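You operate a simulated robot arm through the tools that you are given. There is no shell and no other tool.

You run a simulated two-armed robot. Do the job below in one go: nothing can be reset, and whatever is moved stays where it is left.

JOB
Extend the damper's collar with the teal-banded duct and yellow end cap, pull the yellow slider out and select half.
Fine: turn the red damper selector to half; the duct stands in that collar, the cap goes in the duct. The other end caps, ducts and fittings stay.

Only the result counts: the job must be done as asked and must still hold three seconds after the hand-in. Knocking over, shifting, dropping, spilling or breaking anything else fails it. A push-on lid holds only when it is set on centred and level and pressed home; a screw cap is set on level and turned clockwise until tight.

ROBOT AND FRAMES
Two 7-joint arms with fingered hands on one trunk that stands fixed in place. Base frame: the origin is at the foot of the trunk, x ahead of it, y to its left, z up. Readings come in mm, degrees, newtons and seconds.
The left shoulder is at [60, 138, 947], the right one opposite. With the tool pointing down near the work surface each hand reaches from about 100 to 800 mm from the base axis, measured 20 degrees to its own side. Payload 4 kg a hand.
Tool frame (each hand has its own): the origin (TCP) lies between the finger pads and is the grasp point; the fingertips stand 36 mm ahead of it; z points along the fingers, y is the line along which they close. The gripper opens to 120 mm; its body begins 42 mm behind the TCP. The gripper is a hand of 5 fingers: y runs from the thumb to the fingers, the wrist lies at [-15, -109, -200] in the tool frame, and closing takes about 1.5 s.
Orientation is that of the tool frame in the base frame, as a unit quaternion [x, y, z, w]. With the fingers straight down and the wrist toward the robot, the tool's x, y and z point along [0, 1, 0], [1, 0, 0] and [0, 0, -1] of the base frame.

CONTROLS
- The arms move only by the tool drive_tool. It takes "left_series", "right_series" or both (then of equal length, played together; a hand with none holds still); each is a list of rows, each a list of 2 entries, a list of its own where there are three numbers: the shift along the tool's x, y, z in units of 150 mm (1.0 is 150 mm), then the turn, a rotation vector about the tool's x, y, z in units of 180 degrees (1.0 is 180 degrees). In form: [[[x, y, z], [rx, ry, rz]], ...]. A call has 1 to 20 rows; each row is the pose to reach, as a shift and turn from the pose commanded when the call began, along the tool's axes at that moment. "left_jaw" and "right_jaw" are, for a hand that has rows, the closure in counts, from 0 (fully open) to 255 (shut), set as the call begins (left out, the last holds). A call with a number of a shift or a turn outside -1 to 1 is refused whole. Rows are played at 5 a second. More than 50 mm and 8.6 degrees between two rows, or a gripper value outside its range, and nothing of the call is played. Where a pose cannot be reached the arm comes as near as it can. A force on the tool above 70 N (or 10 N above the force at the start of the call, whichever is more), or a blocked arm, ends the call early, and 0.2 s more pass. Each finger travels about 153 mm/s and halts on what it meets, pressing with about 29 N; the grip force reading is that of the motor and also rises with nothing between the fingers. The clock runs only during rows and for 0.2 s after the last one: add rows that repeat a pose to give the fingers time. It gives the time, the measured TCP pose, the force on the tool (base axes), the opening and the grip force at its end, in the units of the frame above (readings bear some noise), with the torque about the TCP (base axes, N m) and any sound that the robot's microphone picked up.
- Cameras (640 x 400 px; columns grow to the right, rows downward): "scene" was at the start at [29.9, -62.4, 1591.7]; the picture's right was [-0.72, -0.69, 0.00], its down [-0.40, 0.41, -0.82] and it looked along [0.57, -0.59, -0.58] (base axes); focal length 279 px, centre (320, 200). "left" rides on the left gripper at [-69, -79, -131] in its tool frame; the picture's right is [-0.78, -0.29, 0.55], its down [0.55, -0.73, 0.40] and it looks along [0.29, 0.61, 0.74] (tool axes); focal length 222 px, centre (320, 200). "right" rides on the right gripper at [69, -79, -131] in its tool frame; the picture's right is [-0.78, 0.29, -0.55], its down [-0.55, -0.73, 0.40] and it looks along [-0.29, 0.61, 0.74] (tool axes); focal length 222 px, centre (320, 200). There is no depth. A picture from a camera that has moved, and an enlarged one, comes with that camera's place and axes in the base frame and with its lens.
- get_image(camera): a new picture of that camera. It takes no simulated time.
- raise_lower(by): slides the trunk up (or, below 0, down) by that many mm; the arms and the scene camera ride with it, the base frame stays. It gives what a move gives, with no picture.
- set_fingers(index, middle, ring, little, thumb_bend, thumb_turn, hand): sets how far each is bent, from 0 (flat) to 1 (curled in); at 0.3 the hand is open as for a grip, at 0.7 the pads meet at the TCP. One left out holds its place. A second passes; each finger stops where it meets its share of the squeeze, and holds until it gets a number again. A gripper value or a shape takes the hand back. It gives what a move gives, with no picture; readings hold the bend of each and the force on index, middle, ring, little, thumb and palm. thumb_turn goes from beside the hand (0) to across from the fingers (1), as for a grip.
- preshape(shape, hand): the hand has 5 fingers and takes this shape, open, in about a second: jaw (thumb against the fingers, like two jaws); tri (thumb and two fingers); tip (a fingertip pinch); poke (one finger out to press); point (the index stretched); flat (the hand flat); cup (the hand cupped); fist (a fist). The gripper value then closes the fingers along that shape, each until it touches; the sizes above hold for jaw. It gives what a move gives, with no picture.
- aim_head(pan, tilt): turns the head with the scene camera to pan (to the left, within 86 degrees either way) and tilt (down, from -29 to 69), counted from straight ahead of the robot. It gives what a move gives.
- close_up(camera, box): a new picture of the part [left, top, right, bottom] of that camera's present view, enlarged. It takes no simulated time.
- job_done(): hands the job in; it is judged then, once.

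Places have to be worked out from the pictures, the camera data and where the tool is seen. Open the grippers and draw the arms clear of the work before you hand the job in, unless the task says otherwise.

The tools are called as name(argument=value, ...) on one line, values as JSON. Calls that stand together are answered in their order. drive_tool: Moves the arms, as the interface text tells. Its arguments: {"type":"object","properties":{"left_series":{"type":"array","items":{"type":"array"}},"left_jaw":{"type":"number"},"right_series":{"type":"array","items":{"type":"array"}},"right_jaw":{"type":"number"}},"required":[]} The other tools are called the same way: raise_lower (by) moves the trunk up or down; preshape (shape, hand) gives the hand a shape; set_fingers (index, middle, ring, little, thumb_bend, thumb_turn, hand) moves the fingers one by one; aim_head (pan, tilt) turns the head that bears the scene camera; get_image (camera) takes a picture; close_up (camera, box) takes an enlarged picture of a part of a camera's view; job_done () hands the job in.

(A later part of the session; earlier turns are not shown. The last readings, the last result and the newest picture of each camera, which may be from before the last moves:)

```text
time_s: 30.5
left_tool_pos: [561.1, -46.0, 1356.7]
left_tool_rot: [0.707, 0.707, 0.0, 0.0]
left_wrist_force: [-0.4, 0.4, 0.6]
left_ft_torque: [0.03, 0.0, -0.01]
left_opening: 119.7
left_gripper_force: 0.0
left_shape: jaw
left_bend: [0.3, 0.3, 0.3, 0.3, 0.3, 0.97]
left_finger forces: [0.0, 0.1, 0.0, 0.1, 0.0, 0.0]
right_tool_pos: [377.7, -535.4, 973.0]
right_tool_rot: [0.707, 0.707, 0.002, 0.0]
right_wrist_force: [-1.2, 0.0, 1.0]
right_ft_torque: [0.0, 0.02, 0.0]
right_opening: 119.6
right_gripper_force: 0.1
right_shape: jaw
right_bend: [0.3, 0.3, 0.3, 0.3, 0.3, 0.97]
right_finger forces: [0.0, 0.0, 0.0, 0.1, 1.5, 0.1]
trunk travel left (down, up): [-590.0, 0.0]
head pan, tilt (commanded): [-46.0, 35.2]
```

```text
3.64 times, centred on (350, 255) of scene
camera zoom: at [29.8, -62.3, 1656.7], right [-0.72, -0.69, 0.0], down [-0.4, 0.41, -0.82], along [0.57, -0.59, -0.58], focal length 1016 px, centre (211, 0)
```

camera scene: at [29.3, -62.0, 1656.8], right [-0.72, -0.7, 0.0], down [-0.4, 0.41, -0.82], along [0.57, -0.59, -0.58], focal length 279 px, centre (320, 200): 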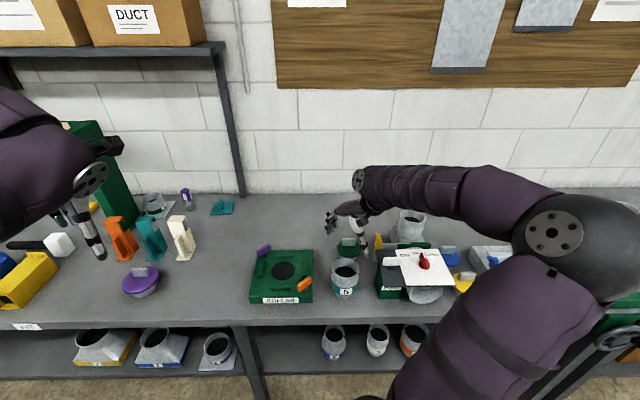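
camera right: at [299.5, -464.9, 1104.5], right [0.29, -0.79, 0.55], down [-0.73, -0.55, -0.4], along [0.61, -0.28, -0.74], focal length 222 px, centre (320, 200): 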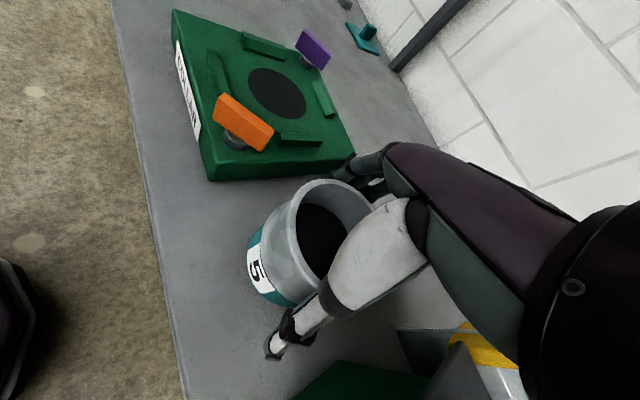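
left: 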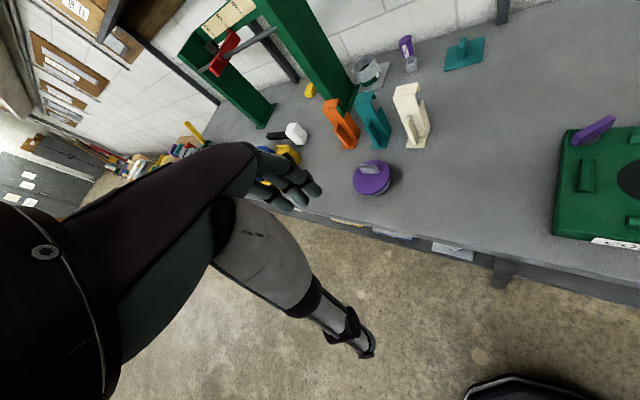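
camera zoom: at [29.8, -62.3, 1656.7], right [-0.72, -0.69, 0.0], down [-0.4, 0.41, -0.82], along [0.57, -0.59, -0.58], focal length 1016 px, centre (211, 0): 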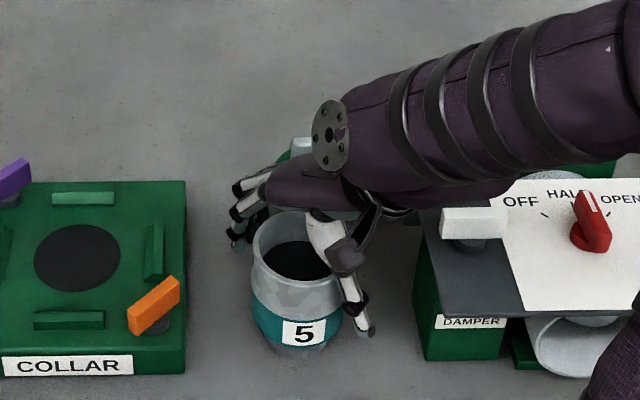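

The thumb lightly touches the duct (1.5 N) and the hand is at grasp height. I close the fingers while holding position.

drive_tool(right_jaw=150, right_series=[[[0, 0.013, 0], [0, 0, 0]], [[0, 0.013, 0], [0, 0, 0]], [[0, 0.013, 0], [0, 0, 0]], [[0, 0.013, 0], [0, 0, 0]], [[0, 0.013, 0], [0, 0, 0]], [[0, 0.013, 0], [0, 0, 0]], [[0, 0.013, 0], [0, 0, 0]], [[0, 0.013, 0], [0, 0, 0]]])

get_image(camera="right")

close_up(camera="scene", box=[300, 200, 400, 310])

```text
time_s: 32.3
left_tool_pos: [561.1, -46.9, 1357.9]
left_tool_rot: [0.707, 0.707, 0.0, 0.0]
left_wrist_force: [-0.1, -0.2, 0.4]
left_ft_torque: [-0.01, 0.02, -0.03]
left_opening: 119.9
left_gripper_force: 0.0
left_shape: jaw
left_bend: [0.3, 0.3, 0.3, 0.3, 0.3, 0.97]
left_finger forces: [0.0, 0.1, 0.1, 0.0, 0.1, 0.1]
right_tool_pos: [380.9, -535.5, 971.5]
right_tool_rot: [0.707, 0.708, 0.001, 0.0]
right_wrist_force: [-0.6, -0.6, 0.0]
right_ft_torque: [-0.01, 0.03, 0.02]
right_opening: 71.9
right_gripper_force: 29.0
right_shape: jaw
right_bend: [0.37, 0.41, 0.44, 0.68, 0.49, 1.0]
right_finger forces: [16.0, 7.7, 0.1, 0.1, 25.2, 0.0]
trunk travel left (down, up): [-590.0, 0.0]
head pan, tilt (commanded): [-46.0, 35.2]
```

```text
taken
camera right: at [301.9, -465.3, 1103.9], right [0.29, -0.79, 0.55], down [-0.73, -0.55, -0.4], along [0.61, -0.28, -0.74], focal length 222 px, centre (320, 200)
```

right: 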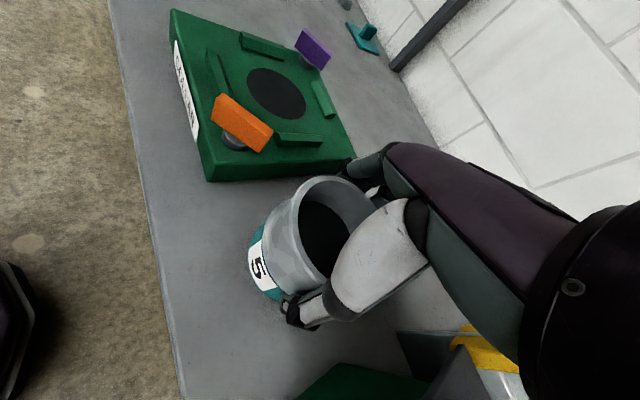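

```text
3.64 times, centred on (350, 255) of scene
camera zoom: at [29.9, -62.5, 1656.7], right [-0.72, -0.69, 0.0], down [-0.4, 0.41, -0.82], along [0.57, -0.59, -0.58], focal length 1016 px, centre (211, 0)
```

zoom: 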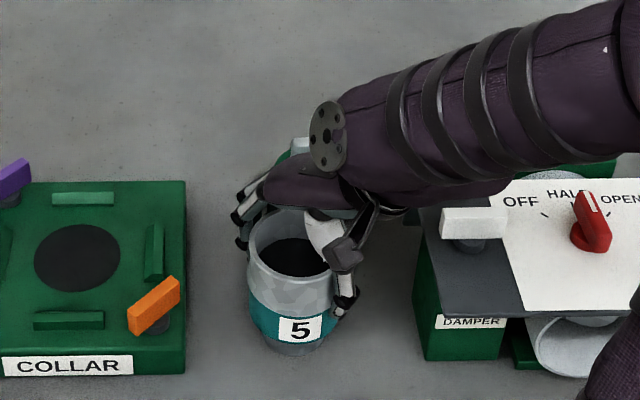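

The duct is gripped between thumb, index and middle (25 N). I lift it gently straight up and check that it hangs level.

drive_tool(right_series=[[[0, 0, -0.05], [0, 0, 0]], [[0, 0, -0.12], [0, 0, 0]], [[0, 0, -0.25], [0, 0, 0]], [[0, 0, -0.4], [0, 0, 0]], [[0, 0, -0.4], [0, 0, 0]]])

get_image(camera="right")

close_up(camera="scene", box=[290, 180, 400, 300])

```text
time_s: 33.5
left_tool_pos: [560.6, -46.1, 1357.0]
left_tool_rot: [0.707, 0.707, 0.001, 0.0]
left_wrist_force: [-0.7, -0.7, 0.3]
left_ft_torque: [0.02, 0.01, 0.01]
left_opening: 119.7
left_gripper_force: 0.0
left_shape: jaw
left_bend: [0.3, 0.3, 0.3, 0.3, 0.3, 0.97]
left_finger forces: [0.0, 0.0, 0.0, 0.0, 0.0, 0.0]
right_tool_pos: [380.7, -536.5, 1032.2]
right_tool_rot: [0.707, 0.707, 0.001, -0.001]
right_wrist_force: [-0.4, -0.3, -3.0]
right_ft_torque: [-0.01, -0.01, 0.0]
right_opening: 72.2
right_gripper_force: 29.0
right_shape: jaw
right_bend: [0.37, 0.41, 0.44, 0.68, 0.49, 1.0]
right_finger forces: [16.5, 8.0, 0.1, 0.1, 25.2, 0.1]
trunk travel left (down, up): [-590.0, 0.0]
head pan, tilt (commanded): [-46.0, 35.2]
```

```text
taken
camera right: at [301.8, -466.1, 1164.0], right [0.29, -0.79, 0.55], down [-0.73, -0.55, -0.4], along [0.61, -0.28, -0.74], focal length 222 px, centre (320, 200)
```

right: 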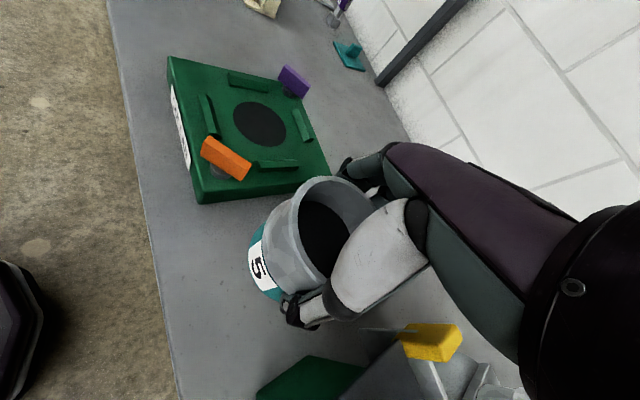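

```text
3.33 times, centred on (345, 240) of scene
camera zoom: at [30.3, -63.0, 1656.7], right [-0.72, -0.69, 0.0], down [-0.4, 0.41, -0.82], along [0.57, -0.59, -0.58], focal length 931 px, centre (237, 67)
```

zoom: 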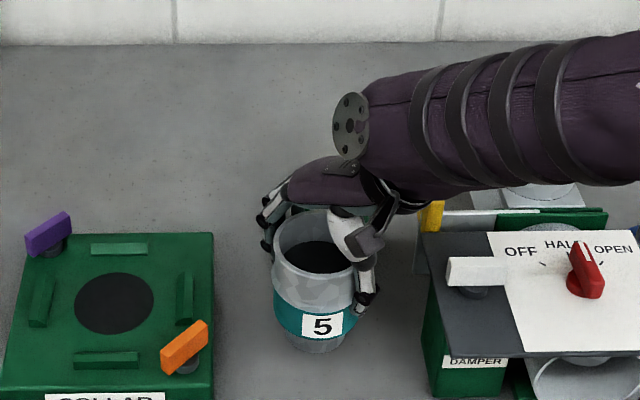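

The duct hangs securely (about 3 N weight). I zoom to measure its position and tilt in the hand.

close_up(camera="right", box=[220, 150, 420, 350])

close_up(camera="scene", box=[325, 225, 385, 300])

```text
2.00 times, centred on (320, 250) of right
camera zoom: at [301.8, -466.1, 1164.0], right [0.29, -0.79, 0.55], down [-0.73, -0.55, -0.4], along [0.61, -0.28, -0.74], focal length 444 px, centre (320, 100)
```

zoom: 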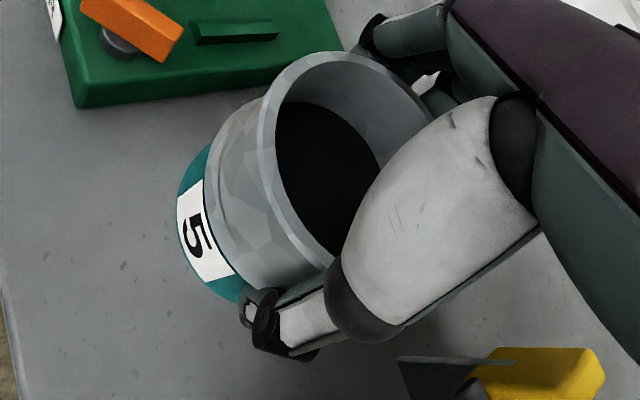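

```text
5.33 times, centred on (355, 262) of scene
camera zoom: at [30.3, -63.0, 1656.7], right [-0.72, -0.69, 0.0], down [-0.4, 0.41, -0.82], along [0.57, -0.59, -0.58], focal length 1489 px, centre (133, -133)
```

zoom: 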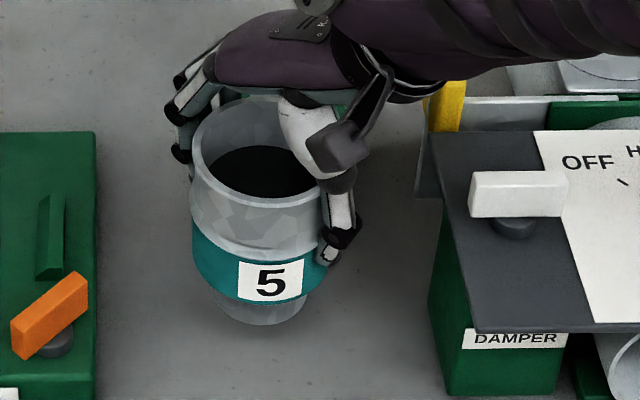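

The duct's axis is within about 2 mm of the TCP and hangs level; collar rim re-estimated near (315, -810, 1071). I raise the duct, turn the hand clockwise toward the collar and carry it over the damper at safe height.

drive_tool(right_series=[[[0, 0, -0.25], [0, 0, 0]], [[0, 0, -0.5], [0, 0, 0.02]], [[0, 0, -0.75], [0, 0, 0.06]], [[0, 0, -1.0], [0, 0, 0.1]], [[-0.2, -0.06, -1.0], [0, 0, 0.14]], [[-0.4, -0.12, -1.0], [0, 0, 0.18]], [[-0.6, -0.17, -1.0], [0, 0, 0.22]], [[-0.8, -0.23, -1.0], [0, 0, 0.26]], [[-0.957, -0.271, -1.0], [0, 0, 0.3]], [[-0.957, -0.271, -1.0], [0, 0, 0.3]]])

get_image(camera="right")

get_image(camera="scene")

```text
time_s: 35.7
left_tool_pos: [561.7, -47.4, 1356.7]
left_tool_rot: [0.707, 0.707, 0.001, 0.0]
left_wrist_force: [0.0, 0.3, -0.4]
left_ft_torque: [-0.01, -0.02, -0.02]
left_opening: 119.9
left_gripper_force: 0.1
left_shape: jaw
left_bend: [0.3, 0.3, 0.3, 0.3, 0.3, 0.97]
left_finger forces: [0.0, 0.0, 0.1, 0.0, 0.1, 0.0]
right_tool_pos: [336.0, -679.3, 1180.1]
right_tool_rot: [0.951, 0.308, 0.0, -0.001]
right_wrist_force: [0.5, -0.2, -1.6]
right_ft_torque: [0.01, 0.01, -0.02]
right_opening: 72.3
right_gripper_force: 29.4
right_shape: jaw
right_bend: [0.37, 0.41, 0.44, 0.68, 0.49, 1.0]
right_finger forces: [16.6, 8.0, 0.1, 0.0, 25.2, 0.1]
trunk travel left (down, up): [-590.0, 0.0]
head pan, tilt (commanded): [-46.0, 35.2]
```

```text
taken
camera right: at [347.5, -573.8, 1312.6], right [-0.47, -0.7, 0.55], down [-0.88, 0.27, -0.4], along [0.13, -0.66, -0.74], focal length 222 px, centre (320, 200)
```

right: 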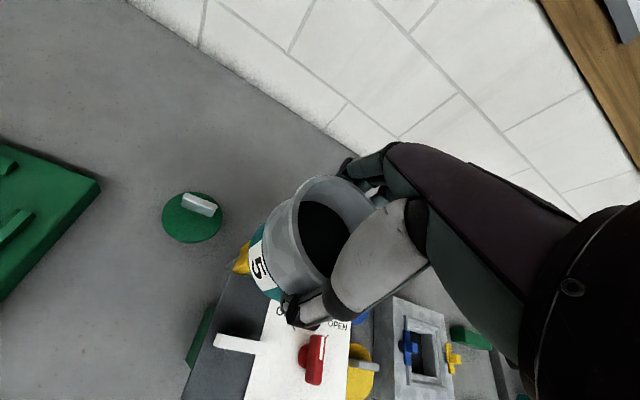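

```text
taken
camera scene: at [29.9, -62.3, 1656.7], right [-0.72, -0.69, 0.0], down [-0.4, 0.41, -0.82], along [0.57, -0.59, -0.58], focal length 279 px, centre (320, 200)
```

scene: 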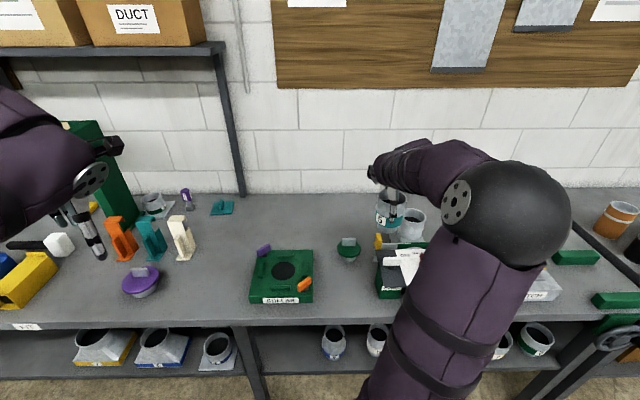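

The duct is held well and the path is clear. I move it to hover above the collar, about 35 mm above its rim.

drive_tool(right_series=[[[-0.1, 0.1, -0.13], [0, 0, 0]], [[-0.24, 0.23, -0.18], [0, 0, 0]], [[-0.37, 0.36, -0.18], [0, 0, 0]], [[-0.5, 0.48, -0.18], [0, 0, 0]], [[-0.632, 0.606, -0.18], [0, 0, 0]], [[-0.632, 0.606, -0.18], [0, 0, 0]]])

get_image(camera="right")

get_image(camera="scene")

close_up(camera="scene", box=[370, 150, 470, 260])

```text
time_s: 37.1
left_tool_pos: [562.4, -47.6, 1356.4]
left_tool_rot: [0.707, 0.707, 0.001, -0.001]
left_wrist_force: [-0.7, 1.5, 0.1]
left_ft_torque: [-0.02, -0.01, -0.01]
left_opening: 119.7
left_gripper_force: 0.0
left_shape: jaw
left_bend: [0.3, 0.3, 0.3, 0.3, 0.3, 0.97]
left_finger forces: [0.0, 0.0, 0.1, 0.0, 0.0, 0.0]
right_tool_pos: [314.1, -806.8, 1207.6]
right_tool_rot: [0.951, 0.309, 0.0, -0.001]
right_wrist_force: [-0.3, 0.2, -2.5]
right_ft_torque: [-0.04, -0.04, 0.02]
right_opening: 72.3
right_gripper_force: 28.9
right_shape: jaw
right_bend: [0.37, 0.41, 0.44, 0.68, 0.49, 1.0]
right_finger forces: [16.6, 8.0, 0.1, 0.0, 25.1, 0.0]
trunk travel left (down, up): [-590.0, 0.0]
head pan, tilt (commanded): [-46.0, 35.2]
```

```text
taken
camera right: at [324.2, -702.4, 1338.9], right [-0.46, -0.7, 0.55], down [-0.88, 0.27, -0.4], along [0.13, -0.66, -0.74], focal length 222 px, centre (320, 200)
```

right: 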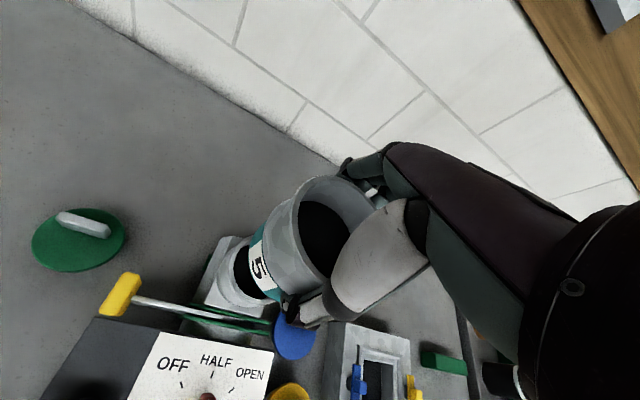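

```text
taken
camera scene: at [29.8, -61.9, 1656.8], right [-0.72, -0.7, 0.0], down [-0.4, 0.41, -0.82], along [0.57, -0.59, -0.58], focal length 279 px, centre (320, 200)
```

scene: 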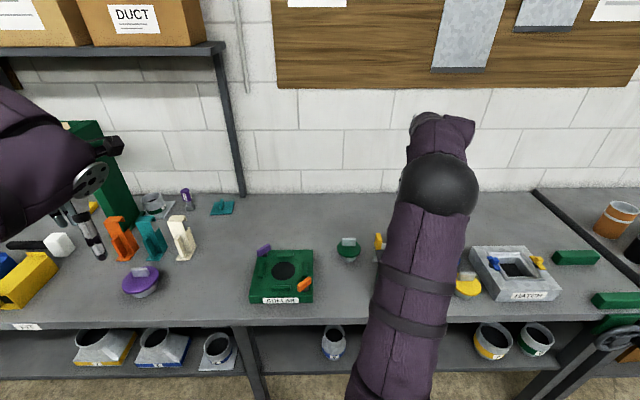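

```text
3.64 times, centred on (420, 205) of scene
camera zoom: at [29.8, -61.9, 1656.8], right [-0.72, -0.7, 0.0], down [-0.4, 0.41, -0.82], along [0.57, -0.59, -0.58], focal length 1016 px, centre (-44, 182)
```

zoom: 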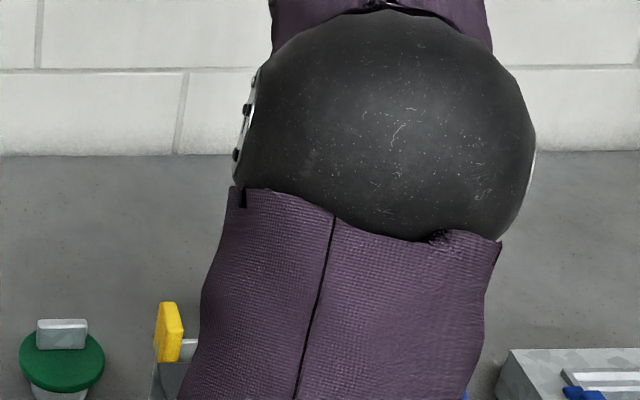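

The arm hides the scene view, so I rely on the wrist camera; zooming on the duct bottom and the collar.

close_up(camera="right", box=[180, 160, 400, 340])

get_image(camera="left")

```text
2.22 times, centred on (290, 250) of right
camera zoom: at [324.2, -702.4, 1338.9], right [-0.46, -0.7, 0.55], down [-0.88, 0.27, -0.4], along [0.13, -0.66, -0.74], focal length 494 px, centre (387, 89)
```

zoom: 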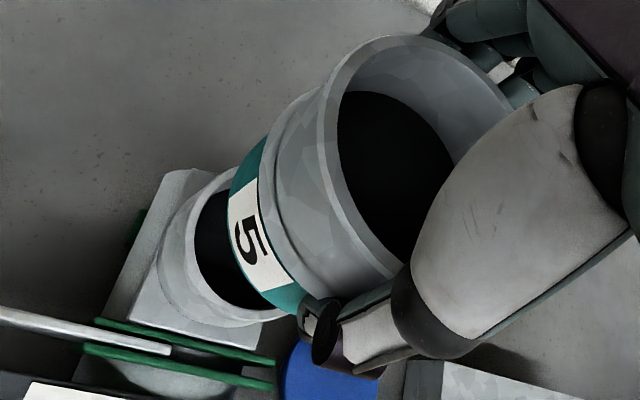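

```text
taken
camera left: at [480.8, -116.6, 1488.8], right [-0.29, -0.79, -0.55], down [-0.73, 0.55, -0.4], along [0.61, 0.29, -0.74], focal length 222 px, centre (320, 200)
```

left: 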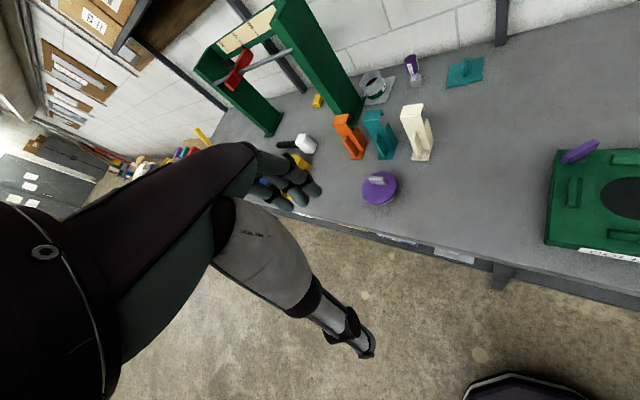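

I zoom further onto the collar rim beneath the duct.

close_up(camera="right", box=[205, 220, 315, 320])

```text
4.00 times, centred on (260, 270) of right
camera zoom: at [324.2, -702.4, 1338.9], right [-0.46, -0.7, 0.55], down [-0.88, 0.27, -0.4], along [0.13, -0.66, -0.74], focal length 888 px, centre (560, -80)
```

zoom: 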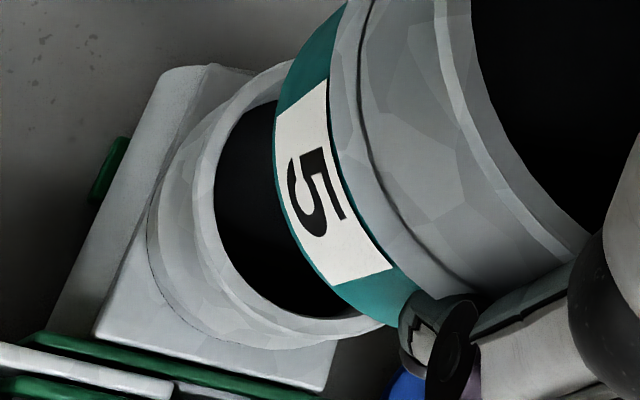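

The duct and collar appear coaxial to within about 3 mm. I lower 40 mm to bring the spigot just to the collar rim, then look again.

drive_tool(right_series=[[[-0.01, 0.004, 0.09], [0, 0, 0]], [[-0.01, 0.004, 0.18], [0, 0, 0]], [[-0.01, 0.004, 0.267], [0, 0, 0]], [[-0.01, 0.004, 0.267], [0, 0, 0]]])

close_up(camera="right", box=[205, 220, 315, 320])

close_up(camera="right", box=[180, 160, 400, 340])

```text
time_s: 38.1
left_tool_pos: [560.5, -47.1, 1357.5]
left_tool_rot: [0.707, 0.707, -0.001, 0.0]
left_wrist_force: [0.3, 0.3, -0.9]
left_ft_torque: [0.0, -0.01, 0.03]
left_opening: 119.7
left_gripper_force: 0.0
left_shape: jaw
left_bend: [0.3, 0.3, 0.3, 0.3, 0.3, 0.97]
left_finger forces: [0.0, 0.0, 0.0, 0.1, 0.0, 0.0]
right_tool_pos: [312.9, -810.0, 1166.5]
right_tool_rot: [0.951, 0.308, 0.001, -0.001]
right_wrist_force: [0.0, 0.1, -1.5]
right_ft_torque: [0.03, 0.01, 0.01]
right_opening: 72.2
right_gripper_force: 29.0
right_shape: jaw
right_bend: [0.37, 0.41, 0.44, 0.68, 0.49, 1.0]
right_finger forces: [16.7, 7.9, 0.1, 0.0, 25.1, 0.0]
trunk travel left (down, up): [-590.0, 0.0]
head pan, tilt (commanded): [-46.0, 35.2]
```

```text
4.00 times, centred on (260, 270) of right
camera zoom: at [324.0, -705.3, 1298.1], right [-0.46, -0.7, 0.55], down [-0.88, 0.27, -0.4], along [0.13, -0.66, -0.74], focal length 888 px, centre (560, -80)
```

zoom: 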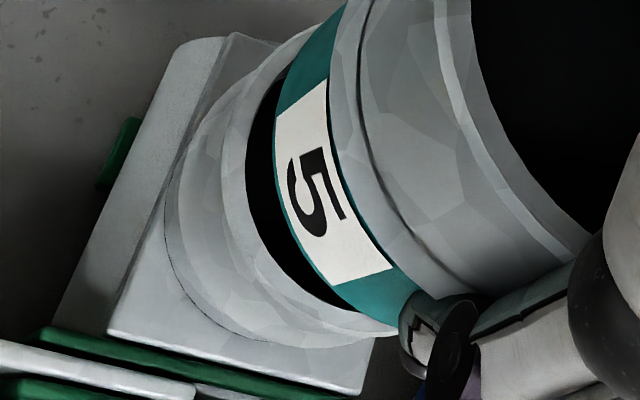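

```text
2.22 times, centred on (290, 250) of right
camera zoom: at [324.0, -705.3, 1298.1], right [-0.46, -0.7, 0.55], down [-0.88, 0.27, -0.4], along [0.13, -0.66, -0.74], focal length 494 px, centre (387, 89)
```

zoom: 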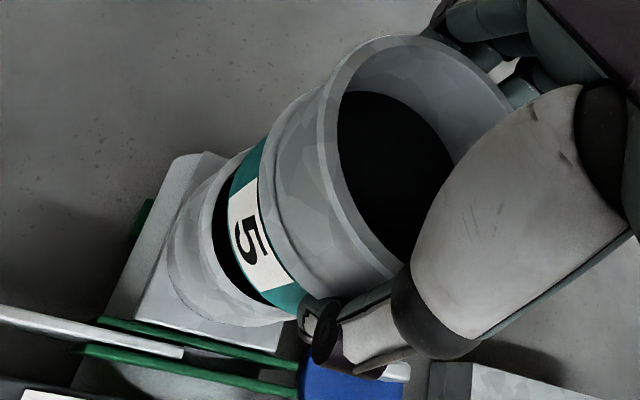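

Fit of the ellipses: duct axis ≈ (316.4, -812.3), collar ≈ (316.9, -813.2) – aligned within 1 mm. I lower the spigot in by 20 mm and check the force.

drive_tool(right_series=[[[0, 0.003, 0.05], [0, 0, 0]], [[0, 0.003, 0.1], [0, 0, 0]], [[0, 0.003, 0.14], [0, 0, 0]], [[0, 0.003, 0.14], [0, 0, 0]]])

close_up(camera="right", box=[205, 220, 315, 320])

```text
time_s: 39.1
left_tool_pos: [560.3, -46.7, 1357.6]
left_tool_rot: [0.707, 0.708, 0.0, 0.0]
left_wrist_force: [-0.1, -0.1, -0.2]
left_ft_torque: [0.01, 0.02, -0.02]
left_opening: 119.7
left_gripper_force: 0.0
left_shape: jaw
left_bend: [0.3, 0.3, 0.3, 0.3, 0.3, 0.97]
left_finger forces: [0.0, 0.0, 0.1, 0.0, 0.0, 0.0]
right_tool_pos: [315.8, -810.7, 1147.5]
right_tool_rot: [0.951, 0.308, 0.001, -0.001]
right_wrist_force: [0.4, 0.2, -2.1]
right_ft_torque: [0.03, -0.01, 0.01]
right_opening: 72.2
right_gripper_force: 29.4
right_shape: jaw
right_bend: [0.37, 0.41, 0.44, 0.68, 0.49, 1.0]
right_finger forces: [16.6, 7.8, 0.0, 0.0, 25.0, 0.0]
trunk travel left (down, up): [-590.0, 0.0]
head pan, tilt (commanded): [-46.0, 35.2]
```

```text
4.00 times, centred on (260, 270) of right
camera zoom: at [325.2, -704.7, 1278.4], right [-0.46, -0.7, 0.54], down [-0.88, 0.27, -0.4], along [0.13, -0.66, -0.74], focal length 888 px, centre (560, -80)
```

zoom: 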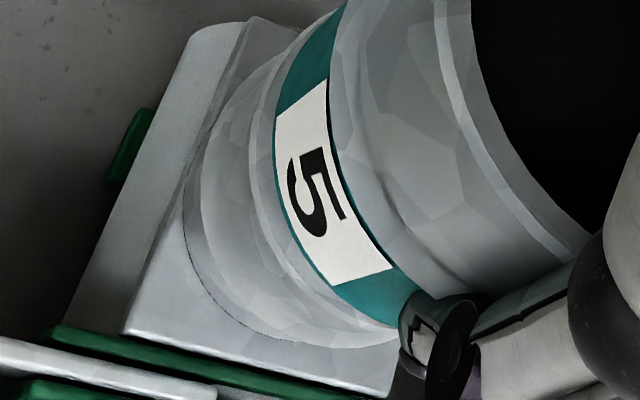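

No contact yet and the band is closing evenly on the rim. I lower another 18 mm in small steps.

drive_tool(right_series=[[[0, 0, 0.04], [0, 0, 0]], [[0, 0, 0.08], [0, 0, 0]], [[0, 0, 0.1], [0, 0, 0]], [[0, 0, 0.12], [0, 0, 0]], [[0, 0, 0.12], [0, 0, 0]]])

close_up(camera="right", box=[205, 220, 315, 320])

```text
time_s: 40.3
left_tool_pos: [561.3, -46.1, 1357.2]
left_tool_rot: [0.707, 0.707, 0.001, -0.001]
left_wrist_force: [-0.4, -0.5, 0.3]
left_ft_torque: [0.03, 0.01, -0.01]
left_opening: 119.3
left_gripper_force: 0.0
left_shape: jaw
left_bend: [0.3, 0.3, 0.3, 0.3, 0.3, 0.97]
left_finger forces: [0.0, 0.0, 0.1, 0.0, 0.0, 0.0]
right_tool_pos: [313.6, -809.8, 1130.0]
right_tool_rot: [0.951, 0.309, 0.001, 0.0]
right_wrist_force: [-0.9, 0.1, 0.3]
right_ft_torque: [-0.08, -0.08, -0.01]
right_opening: 72.4
right_gripper_force: 28.7
right_shape: jaw
right_bend: [0.37, 0.41, 0.44, 0.68, 0.49, 1.0]
right_finger forces: [16.7, 8.0, 0.2, 0.0, 25.4, 0.0]
trunk travel left (down, up): [-590.0, 0.0]
head pan, tilt (commanded): [-46.0, 35.2]
```

```text
4.00 times, centred on (260, 270) of right
camera zoom: at [324.3, -704.4, 1260.9], right [-0.47, -0.7, 0.55], down [-0.88, 0.27, -0.4], along [0.13, -0.66, -0.74], focal length 888 px, centre (560, -80)
```

zoom: 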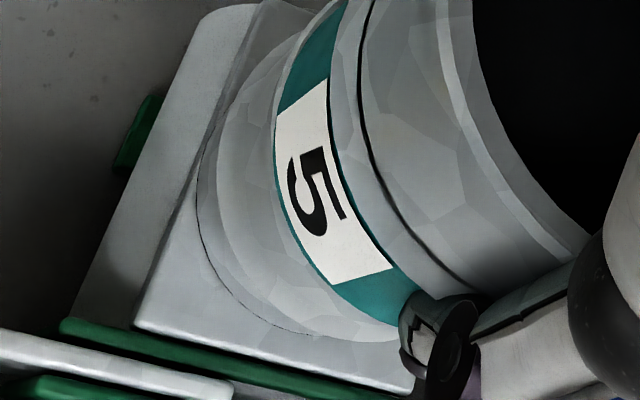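

The weight is now carried by the collar (force ≈0), so the shoulder is touching. I press down gently a few mm to seat it.

drive_tool(right_series=[[[0, 0, 0.02], [0, 0, 0]], [[0, 0, 0.04], [0, 0, 0]], [[0, 0, 0.04], [0, 0, 0]]])

close_up(camera="right", box=[205, 180, 365, 320])

```text
time_s: 41.1
left_tool_pos: [561.1, -46.2, 1358.3]
left_tool_rot: [0.708, 0.706, -0.001, 0.002]
left_wrist_force: [0.3, 0.4, 0.0]
left_ft_torque: [-0.01, -0.02, 0.02]
left_opening: 119.6
left_gripper_force: 0.1
left_shape: jaw
left_bend: [0.3, 0.3, 0.3, 0.3, 0.3, 0.97]
left_finger forces: [0.0, 0.1, 0.0, 0.0, 0.1, 0.0]
right_tool_pos: [314.0, -809.2, 1127.7]
right_tool_rot: [0.951, 0.309, 0.001, 0.003]
right_wrist_force: [-1.7, -1.3, 26.3]
right_ft_torque: [-0.16, -0.05, -0.01]
right_opening: 72.3
right_gripper_force: 29.6
right_shape: jaw
right_bend: [0.37, 0.41, 0.44, 0.68, 0.49, 1.0]
right_finger forces: [17.1, 9.7, 0.2, 0.1, 27.5, 0.0]
trunk travel left (down, up): [-590.0, 0.0]
head pan, tilt (commanded): [-46.0, 35.2]
```

```text
2.86 times, centred on (285, 250) of right
camera zoom: at [323.8, -702.8, 1258.1], right [-0.47, -0.69, 0.55], down [-0.87, 0.27, -0.4], along [0.13, -0.67, -0.73], focal length 635 px, centre (420, 57)
```

zoom: 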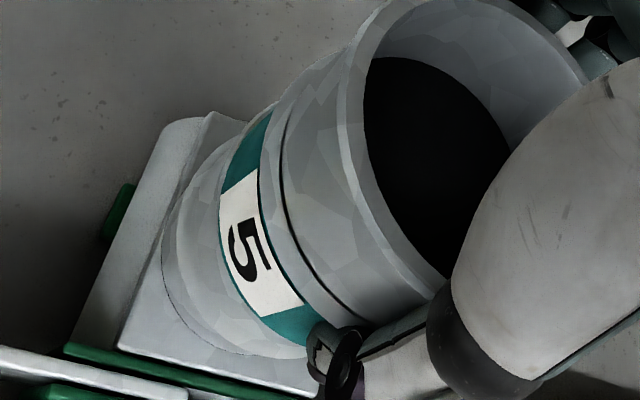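

Seated firmly (26 N, no more travel). I take off the pressing force and open the hand, holding still while the fingers part.

drive_tool(right_series=[[[0, 0, -0.02], [0, 0, 0]], [[0, 0, -0.025], [0, 0, 0]], [[0, 0, -0.025], [0, 0, 0]]])

drive_tool(right_jaw=0, right_series=[[[0, 0, 0], [0, 0, 0]], [[0, 0, 0], [0, 0, 0]], [[0, 0, 0], [0, 0, 0]], [[0, 0, 0], [0, 0, 0]], [[0, 0, 0], [0, 0, 0]], [[0, 0, 0], [0, 0, 0]], [[0, 0, 0], [0, 0, 0]]])

get_image(camera="right")

close_up(camera="right", box=[205, 150, 405, 350])

```text
time_s: 41.9
left_tool_pos: [560.8, -45.5, 1357.8]
left_tool_rot: [0.708, 0.706, 0.0, 0.001]
left_wrist_force: [0.0, 0.2, -0.5]
left_ft_torque: [0.0, 0.0, 0.0]
left_opening: 119.7
left_gripper_force: 0.1
left_shape: jaw
left_bend: [0.3, 0.3, 0.3, 0.3, 0.3, 0.97]
left_finger forces: [0.0, 0.1, 0.0, 0.1, 0.1, 0.0]
right_tool_pos: [313.1, -809.9, 1127.0]
right_tool_rot: [0.951, 0.309, 0.001, -0.001]
right_wrist_force: [-1.6, -4.1, 18.5]
right_ft_torque: [-0.42, -0.2, -0.06]
right_opening: 72.8
right_gripper_force: 29.0
right_shape: jaw
right_bend: [0.36, 0.4, 0.44, 0.68, 0.49, 1.0]
right_finger forces: [17.2, 10.1, 2.1, 0.1, 26.4, 0.0]
trunk travel left (down, up): [-590.0, 0.0]
head pan, tilt (commanded): [-46.0, 35.2]
```

```text
time_s: 43.5
left_tool_pos: [561.0, -46.7, 1356.5]
left_tool_rot: [0.707, 0.707, 0.0, 0.0]
left_wrist_force: [0.4, 0.5, -0.6]
left_ft_torque: [0.02, -0.03, 0.01]
left_opening: 119.7
left_gripper_force: 0.0
left_shape: jaw
left_bend: [0.3, 0.3, 0.3, 0.3, 0.3, 0.97]
left_finger forces: [0.1, 0.0, 0.0, 0.0, 0.0, 0.0]
right_tool_pos: [313.9, -810.5, 1125.6]
right_tool_rot: [0.951, 0.31, 0.001, -0.001]
right_wrist_force: [-0.8, -0.2, 0.2]
right_ft_torque: [-0.03, 0.0, 0.01]
right_opening: 119.6
right_gripper_force: 0.1
right_shape: jaw
right_bend: [0.3, 0.3, 0.3, 0.3, 0.3, 0.97]
right_finger forces: [0.0, 0.1, 0.1, 0.0, 0.0, 0.0]
trunk travel left (down, up): [-590.0, 0.0]
head pan, tilt (commanded): [-46.0, 35.2]
```

```text
taken
camera right: at [325.3, -704.2, 1258.0], right [-0.46, -0.7, 0.55], down [-0.88, 0.27, -0.4], along [0.13, -0.66, -0.74], focal length 222 px, centre (320, 200)
```

right: 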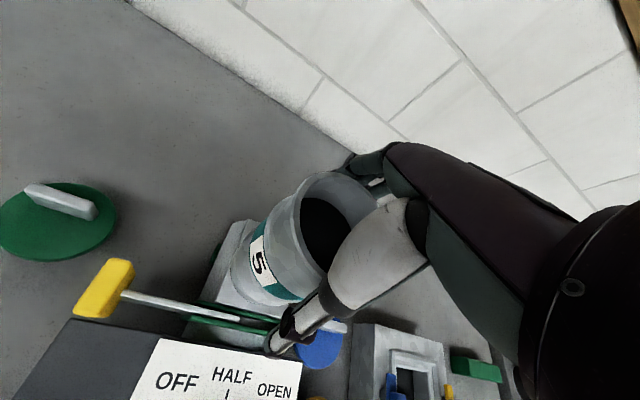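

```text
2.00 times, centred on (305, 250) of right
camera zoom: at [325.3, -704.2, 1258.0], right [-0.46, -0.7, 0.55], down [-0.88, 0.27, -0.4], along [0.13, -0.66, -0.74], focal length 444 px, centre (350, 100)
```

zoom: 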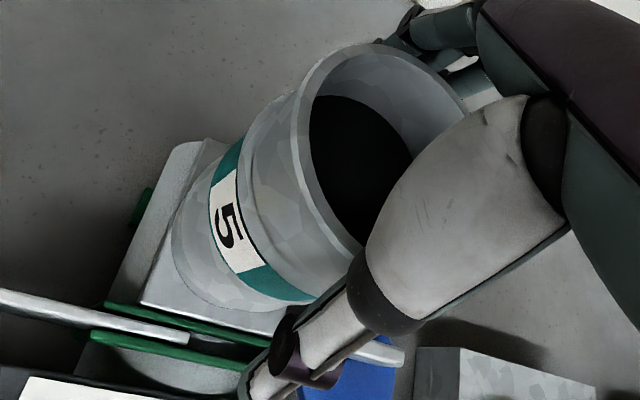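

The duct stands free in the collar. I lift the open hand straight up off it.

drive_tool(right_series=[[[0, 0, -0.1], [0, 0, 0]], [[0, 0, -0.25], [0, 0, 0]], [[0, 0, -0.45], [0, 0, 0]], [[0, 0, -0.7], [0, 0, 0]], [[0, 0, -0.95], [0, 0, 0]], [[0, 0, -0.95], [0, 0, 0]]])

get_image(camera="right")

close_up(camera="right", box=[180, 160, 380, 360])

```text
time_s: 44.9
left_tool_pos: [560.8, -46.3, 1358.0]
left_tool_rot: [0.707, 0.707, 0.0, 0.0]
left_wrist_force: [-0.3, 0.0, 0.3]
left_ft_torque: [-0.04, 0.01, -0.02]
left_opening: 119.7
left_gripper_force: 0.0
left_shape: jaw
left_bend: [0.3, 0.3, 0.3, 0.3, 0.3, 0.97]
left_finger forces: [0.1, 0.1, 0.1, 0.0, 0.0, 0.0]
right_tool_pos: [312.1, -808.6, 1270.8]
right_tool_rot: [0.951, 0.309, 0.0, -0.001]
right_wrist_force: [0.6, -0.7, 0.3]
right_ft_torque: [0.0, -0.01, -0.01]
right_opening: 119.9
right_gripper_force: 0.0
right_shape: jaw
right_bend: [0.3, 0.3, 0.3, 0.3, 0.3, 0.97]
right_finger forces: [0.1, 0.1, 0.0, 0.0, 0.0, 0.0]
trunk travel left (down, up): [-590.0, 0.0]
head pan, tilt (commanded): [-46.0, 35.2]
```

```text
taken
camera right: at [322.8, -703.6, 1402.9], right [-0.46, -0.7, 0.54], down [-0.88, 0.27, -0.4], along [0.13, -0.66, -0.74], focal length 222 px, centre (320, 200)
```

right: 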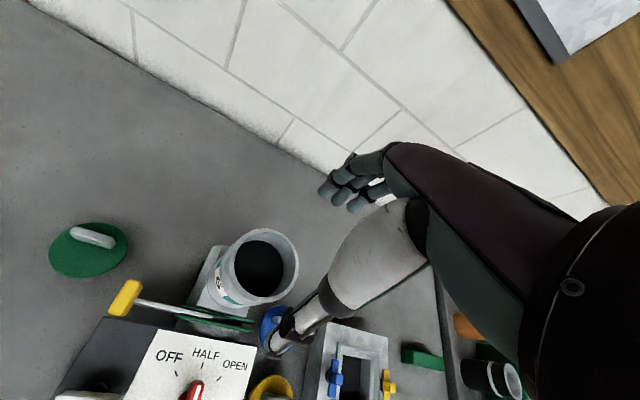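

```text
2.00 times, centred on (280, 260) of right
camera zoom: at [322.8, -703.6, 1402.9], right [-0.46, -0.7, 0.54], down [-0.88, 0.27, -0.4], along [0.13, -0.66, -0.74], focal length 444 px, centre (400, 80)
```

zoom: 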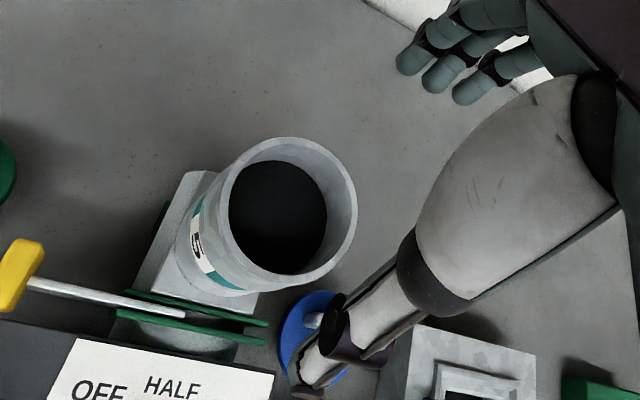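

The duct stands upright in the collar (rim centre ≈ (318, -812.5), z ≈ 1147), and the knob still points to HALF. Next I move over toward the yellow cap on the right of the damper, staying high.

drive_tool(right_series=[[[-0.24, -0.17, 0], [0, 0, -0.01]], [[-0.48, -0.35, 0], [0, 0, -0.02]], [[-0.72, -0.53, 0], [0, 0, -0.03]], [[-0.971, -0.706, 0], [0, 0, -0.045]], [[-0.971, -0.706, 0], [0, 0, -0.045]]])

get_image(camera="right")

get_image(camera="scene")

```text
time_s: 46.1
left_tool_pos: [561.2, -46.9, 1357.2]
left_tool_rot: [0.707, 0.707, 0.001, 0.0]
left_wrist_force: [-1.1, 0.8, 0.4]
left_ft_torque: [0.01, -0.02, 0.02]
left_opening: 119.7
left_gripper_force: 0.1
left_shape: jaw
left_bend: [0.3, 0.3, 0.3, 0.3, 0.3, 0.97]
left_finger forces: [0.1, 0.1, 0.0, 0.0, 0.0, 0.1]
right_tool_pos: [134.0, -808.9, 1271.2]
right_tool_rot: [0.927, 0.375, 0.0, 0.0]
right_wrist_force: [0.0, -0.8, 0.2]
right_ft_torque: [0.01, 0.03, -0.01]
right_opening: 120.0
right_gripper_force: 0.0
right_shape: jaw
right_bend: [0.3, 0.3, 0.3, 0.3, 0.3, 0.97]
right_finger forces: [0.0, 0.0, 0.1, 0.0, 0.1, 0.0]
trunk travel left (down, up): [-590.0, 0.0]
head pan, tilt (commanded): [-46.0, 35.2]
```

```text
taken
camera right: at [129.2, -703.3, 1403.5], right [-0.36, -0.76, 0.55], down [-0.91, 0.15, -0.4], along [0.22, -0.64, -0.74], focal length 222 px, centre (320, 200)
```

right: 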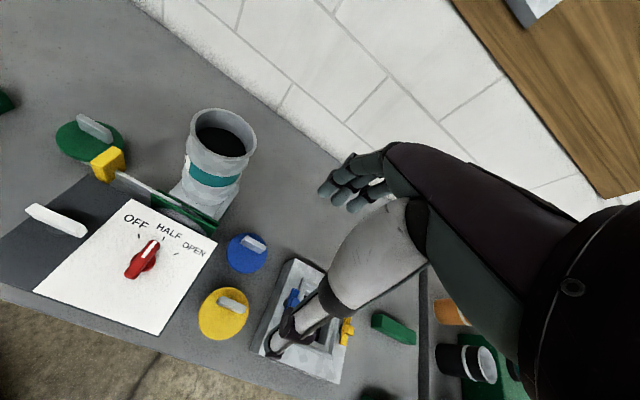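

```text
taken
camera scene: at [30.5, -61.8, 1656.7], right [-0.72, -0.7, 0.0], down [-0.4, 0.41, -0.82], along [0.57, -0.59, -0.58], focal length 279 px, centre (320, 200)
```

scene: 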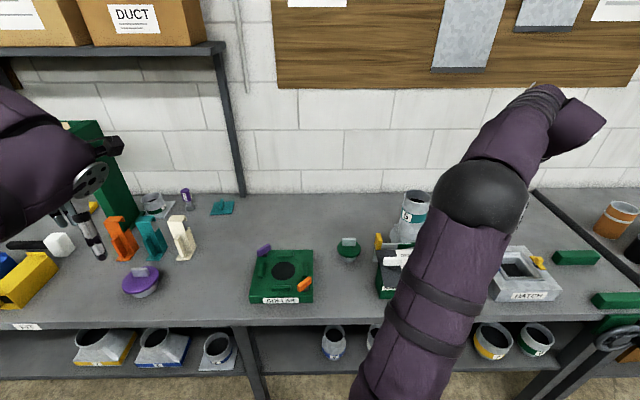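

The duct with the teal band stands upright. I zoom on duct, slider, knob and the yellow cap.

close_up(camera="right", box=[20, 90, 270, 350])

close_up(camera="right", box=[170, 210, 300, 350])

close_up(camera="scene", box=[365, 175, 455, 300])

```text
1.54 times, centred on (145, 220) of right
camera zoom: at [129.2, -703.3, 1403.5], right [-0.36, -0.76, 0.55], down [-0.91, 0.15, -0.4], along [0.22, -0.64, -0.74], focal length 342 px, centre (589, 169)
```

zoom: 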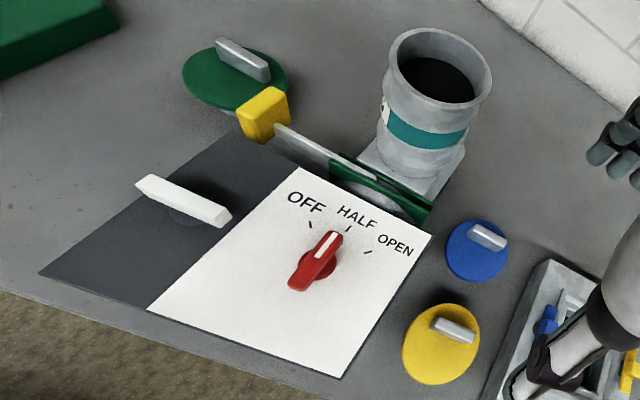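

```text
2.86 times, centred on (235, 280) of right
camera zoom: at [129.2, -703.3, 1403.5], right [-0.36, -0.76, 0.55], down [-0.91, 0.15, -0.4], along [0.22, -0.64, -0.74], focal length 635 px, centre (563, -29)
```

zoom: 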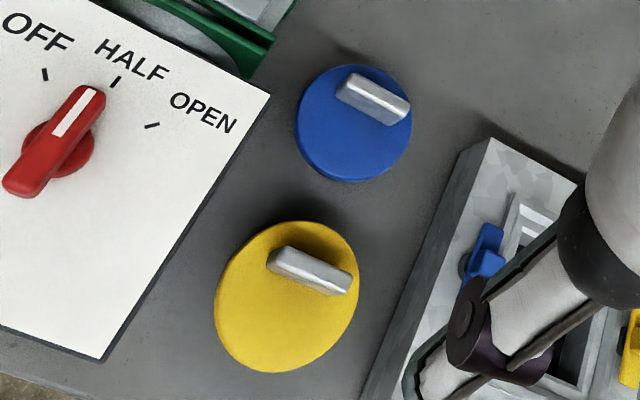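

```text
3.20 times, centred on (410, 238) of scene
camera zoom: at [30.5, -61.8, 1656.7], right [-0.72, -0.7, 0.0], down [-0.4, 0.41, -0.82], along [0.57, -0.59, -0.58], focal length 894 px, centre (32, 80)
```

zoom: 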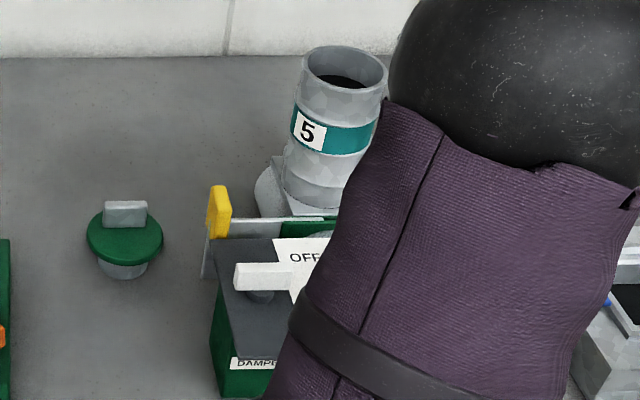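

The handle of the yellow cap looks offset toward the back of its disc, so I need a closer, near-overhead look before grasping. I lower the hand to about 1120 above the cap.

drive_tool(right_series=[[[-0.04, -0.05, 0.25], [0, 0, 0]], [[-0.08, -0.1, 0.5], [0, 0, 0]], [[-0.12, -0.14, 0.75], [0, 0, 0]], [[-0.139, -0.163, 1.0], [0, 0, 0]], [[-0.139, -0.163, 1.0], [0, 0, 0]]])

get_image(camera="right")

close_up(camera="right", box=[180, 200, 330, 350])

get_image(camera="scene")

```text
time_s: 47.3
left_tool_pos: [560.7, -45.8, 1356.6]
left_tool_rot: [0.707, 0.708, 0.0, 0.0]
left_wrist_force: [-0.8, -0.3, -0.2]
left_ft_torque: [-0.02, 0.0, 0.0]
left_opening: 119.8
left_gripper_force: 0.0
left_shape: jaw
left_bend: [0.3, 0.3, 0.3, 0.3, 0.3, 0.97]
left_finger forces: [0.0, 0.1, 0.0, 0.0, 0.0, 0.0]
right_tool_pos: [105.1, -804.8, 1116.8]
right_tool_rot: [0.927, 0.375, 0.001, 0.0]
right_wrist_force: [0.5, 0.2, -0.3]
right_ft_torque: [-0.01, 0.02, -0.01]
right_opening: 119.8
right_gripper_force: 0.0
right_shape: jaw
right_bend: [0.3, 0.3, 0.3, 0.3, 0.3, 0.97]
right_finger forces: [0.0, 0.1, 0.0, 0.1, 0.0, 0.0]
trunk travel left (down, up): [-590.0, 0.0]
head pan, tilt (commanded): [-46.0, 35.2]
```

```text
taken
camera right: at [100.8, -698.3, 1248.6], right [-0.36, -0.76, 0.55], down [-0.91, 0.15, -0.4], along [0.22, -0.64, -0.74], focal length 222 px, centre (320, 200)
```

right: 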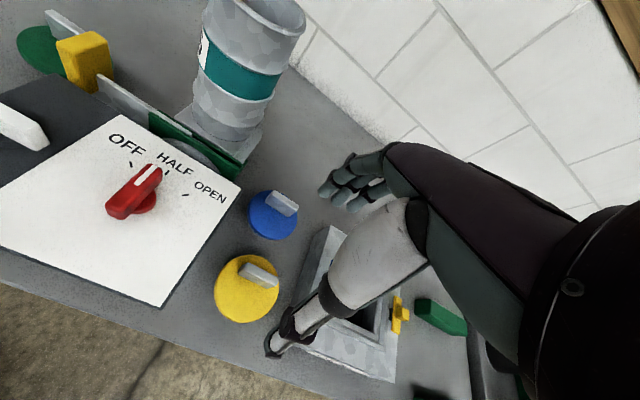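

```text
2.67 times, centred on (255, 275) of right
camera zoom: at [100.8, -698.3, 1248.6], right [-0.36, -0.76, 0.55], down [-0.91, 0.15, -0.4], along [0.22, -0.64, -0.74], focal length 592 px, centre (493, 0)
```

zoom: 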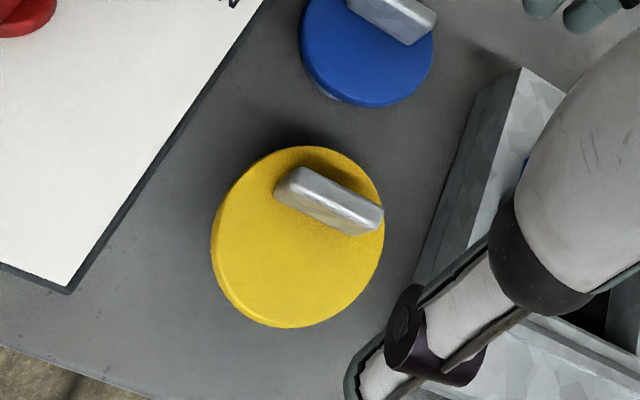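

```text
taken
camera scene: at [29.9, -61.9, 1656.8], right [-0.72, -0.69, 0.0], down [-0.4, 0.41, -0.82], along [0.57, -0.59, -0.58], focal length 279 px, centre (320, 200)
```

scene: 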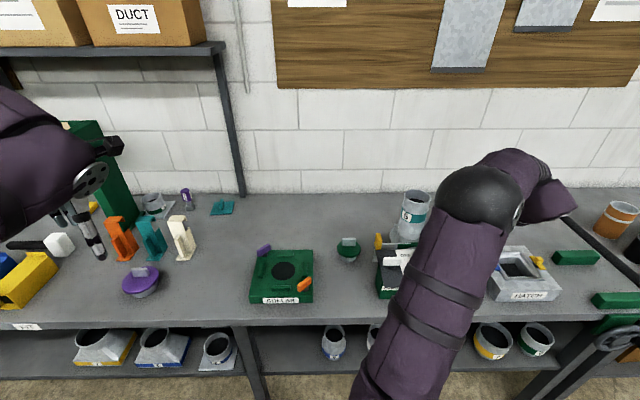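

The cap's 50 mm handle bar runs along the table's length direction, about 12 mm behind the disc centre (disc centre ≈ (95, -804), top z ≈ 927). I switch to the three-finger "tri" shape for pinching the bar and look at it.

preshape(shape="tri", hand="right")

get_image(camera="right")

close_up(camera="right", box=[220, 130, 440, 370])

```text
time_s: 48.2
left_tool_pos: [561.9, -47.9, 1357.6]
left_tool_rot: [0.707, 0.707, 0.0, -0.001]
left_wrist_force: [0.9, -0.2, 0.5]
left_ft_torque: [0.0, -0.03, -0.02]
left_opening: 119.6
left_gripper_force: 0.0
left_shape: jaw
left_bend: [0.3, 0.3, 0.3, 0.3, 0.3, 0.97]
left_finger forces: [0.0, 0.0, 0.0, 0.0, 0.0, 0.0]
right_tool_pos: [106.1, -804.3, 1116.5]
right_tool_rot: [0.927, 0.376, 0.001, -0.001]
right_wrist_force: [-0.5, -0.9, 0.5]
right_ft_torque: [-0.01, -0.01, -0.03]
right_opening: 119.6
right_gripper_force: 0.0
right_shape: tri
right_bend: [0.3, 0.3, 0.99, 0.99, 0.3, 0.97]
right_finger forces: [0.1, 0.0, 0.0, 0.1, 0.1, 0.1]
trunk travel left (down, up): [-590.0, 0.0]
head pan, tilt (commanded): [-46.0, 35.2]
```

```text
taken
camera right: at [100.9, -698.8, 1248.7], right [-0.36, -0.76, 0.55], down [-0.91, 0.15, -0.4], along [0.22, -0.64, -0.74], focal length 222 px, centre (320, 200)
```

right: 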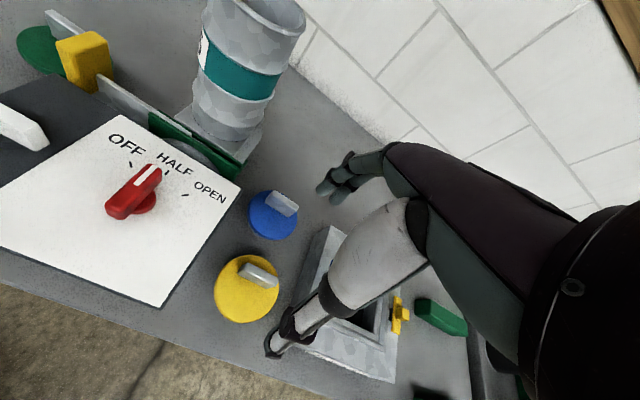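

```text
1.67 times, centred on (330, 250) of right
camera zoom: at [100.9, -698.8, 1248.7], right [-0.36, -0.76, 0.55], down [-0.91, 0.15, -0.4], along [0.22, -0.64, -0.74], focal length 370 px, centre (303, 117)
```

zoom: 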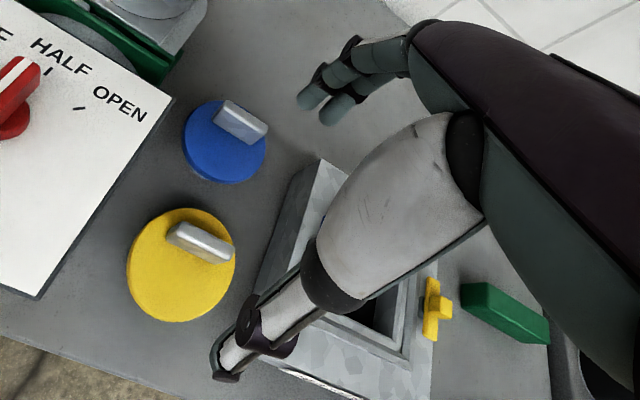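

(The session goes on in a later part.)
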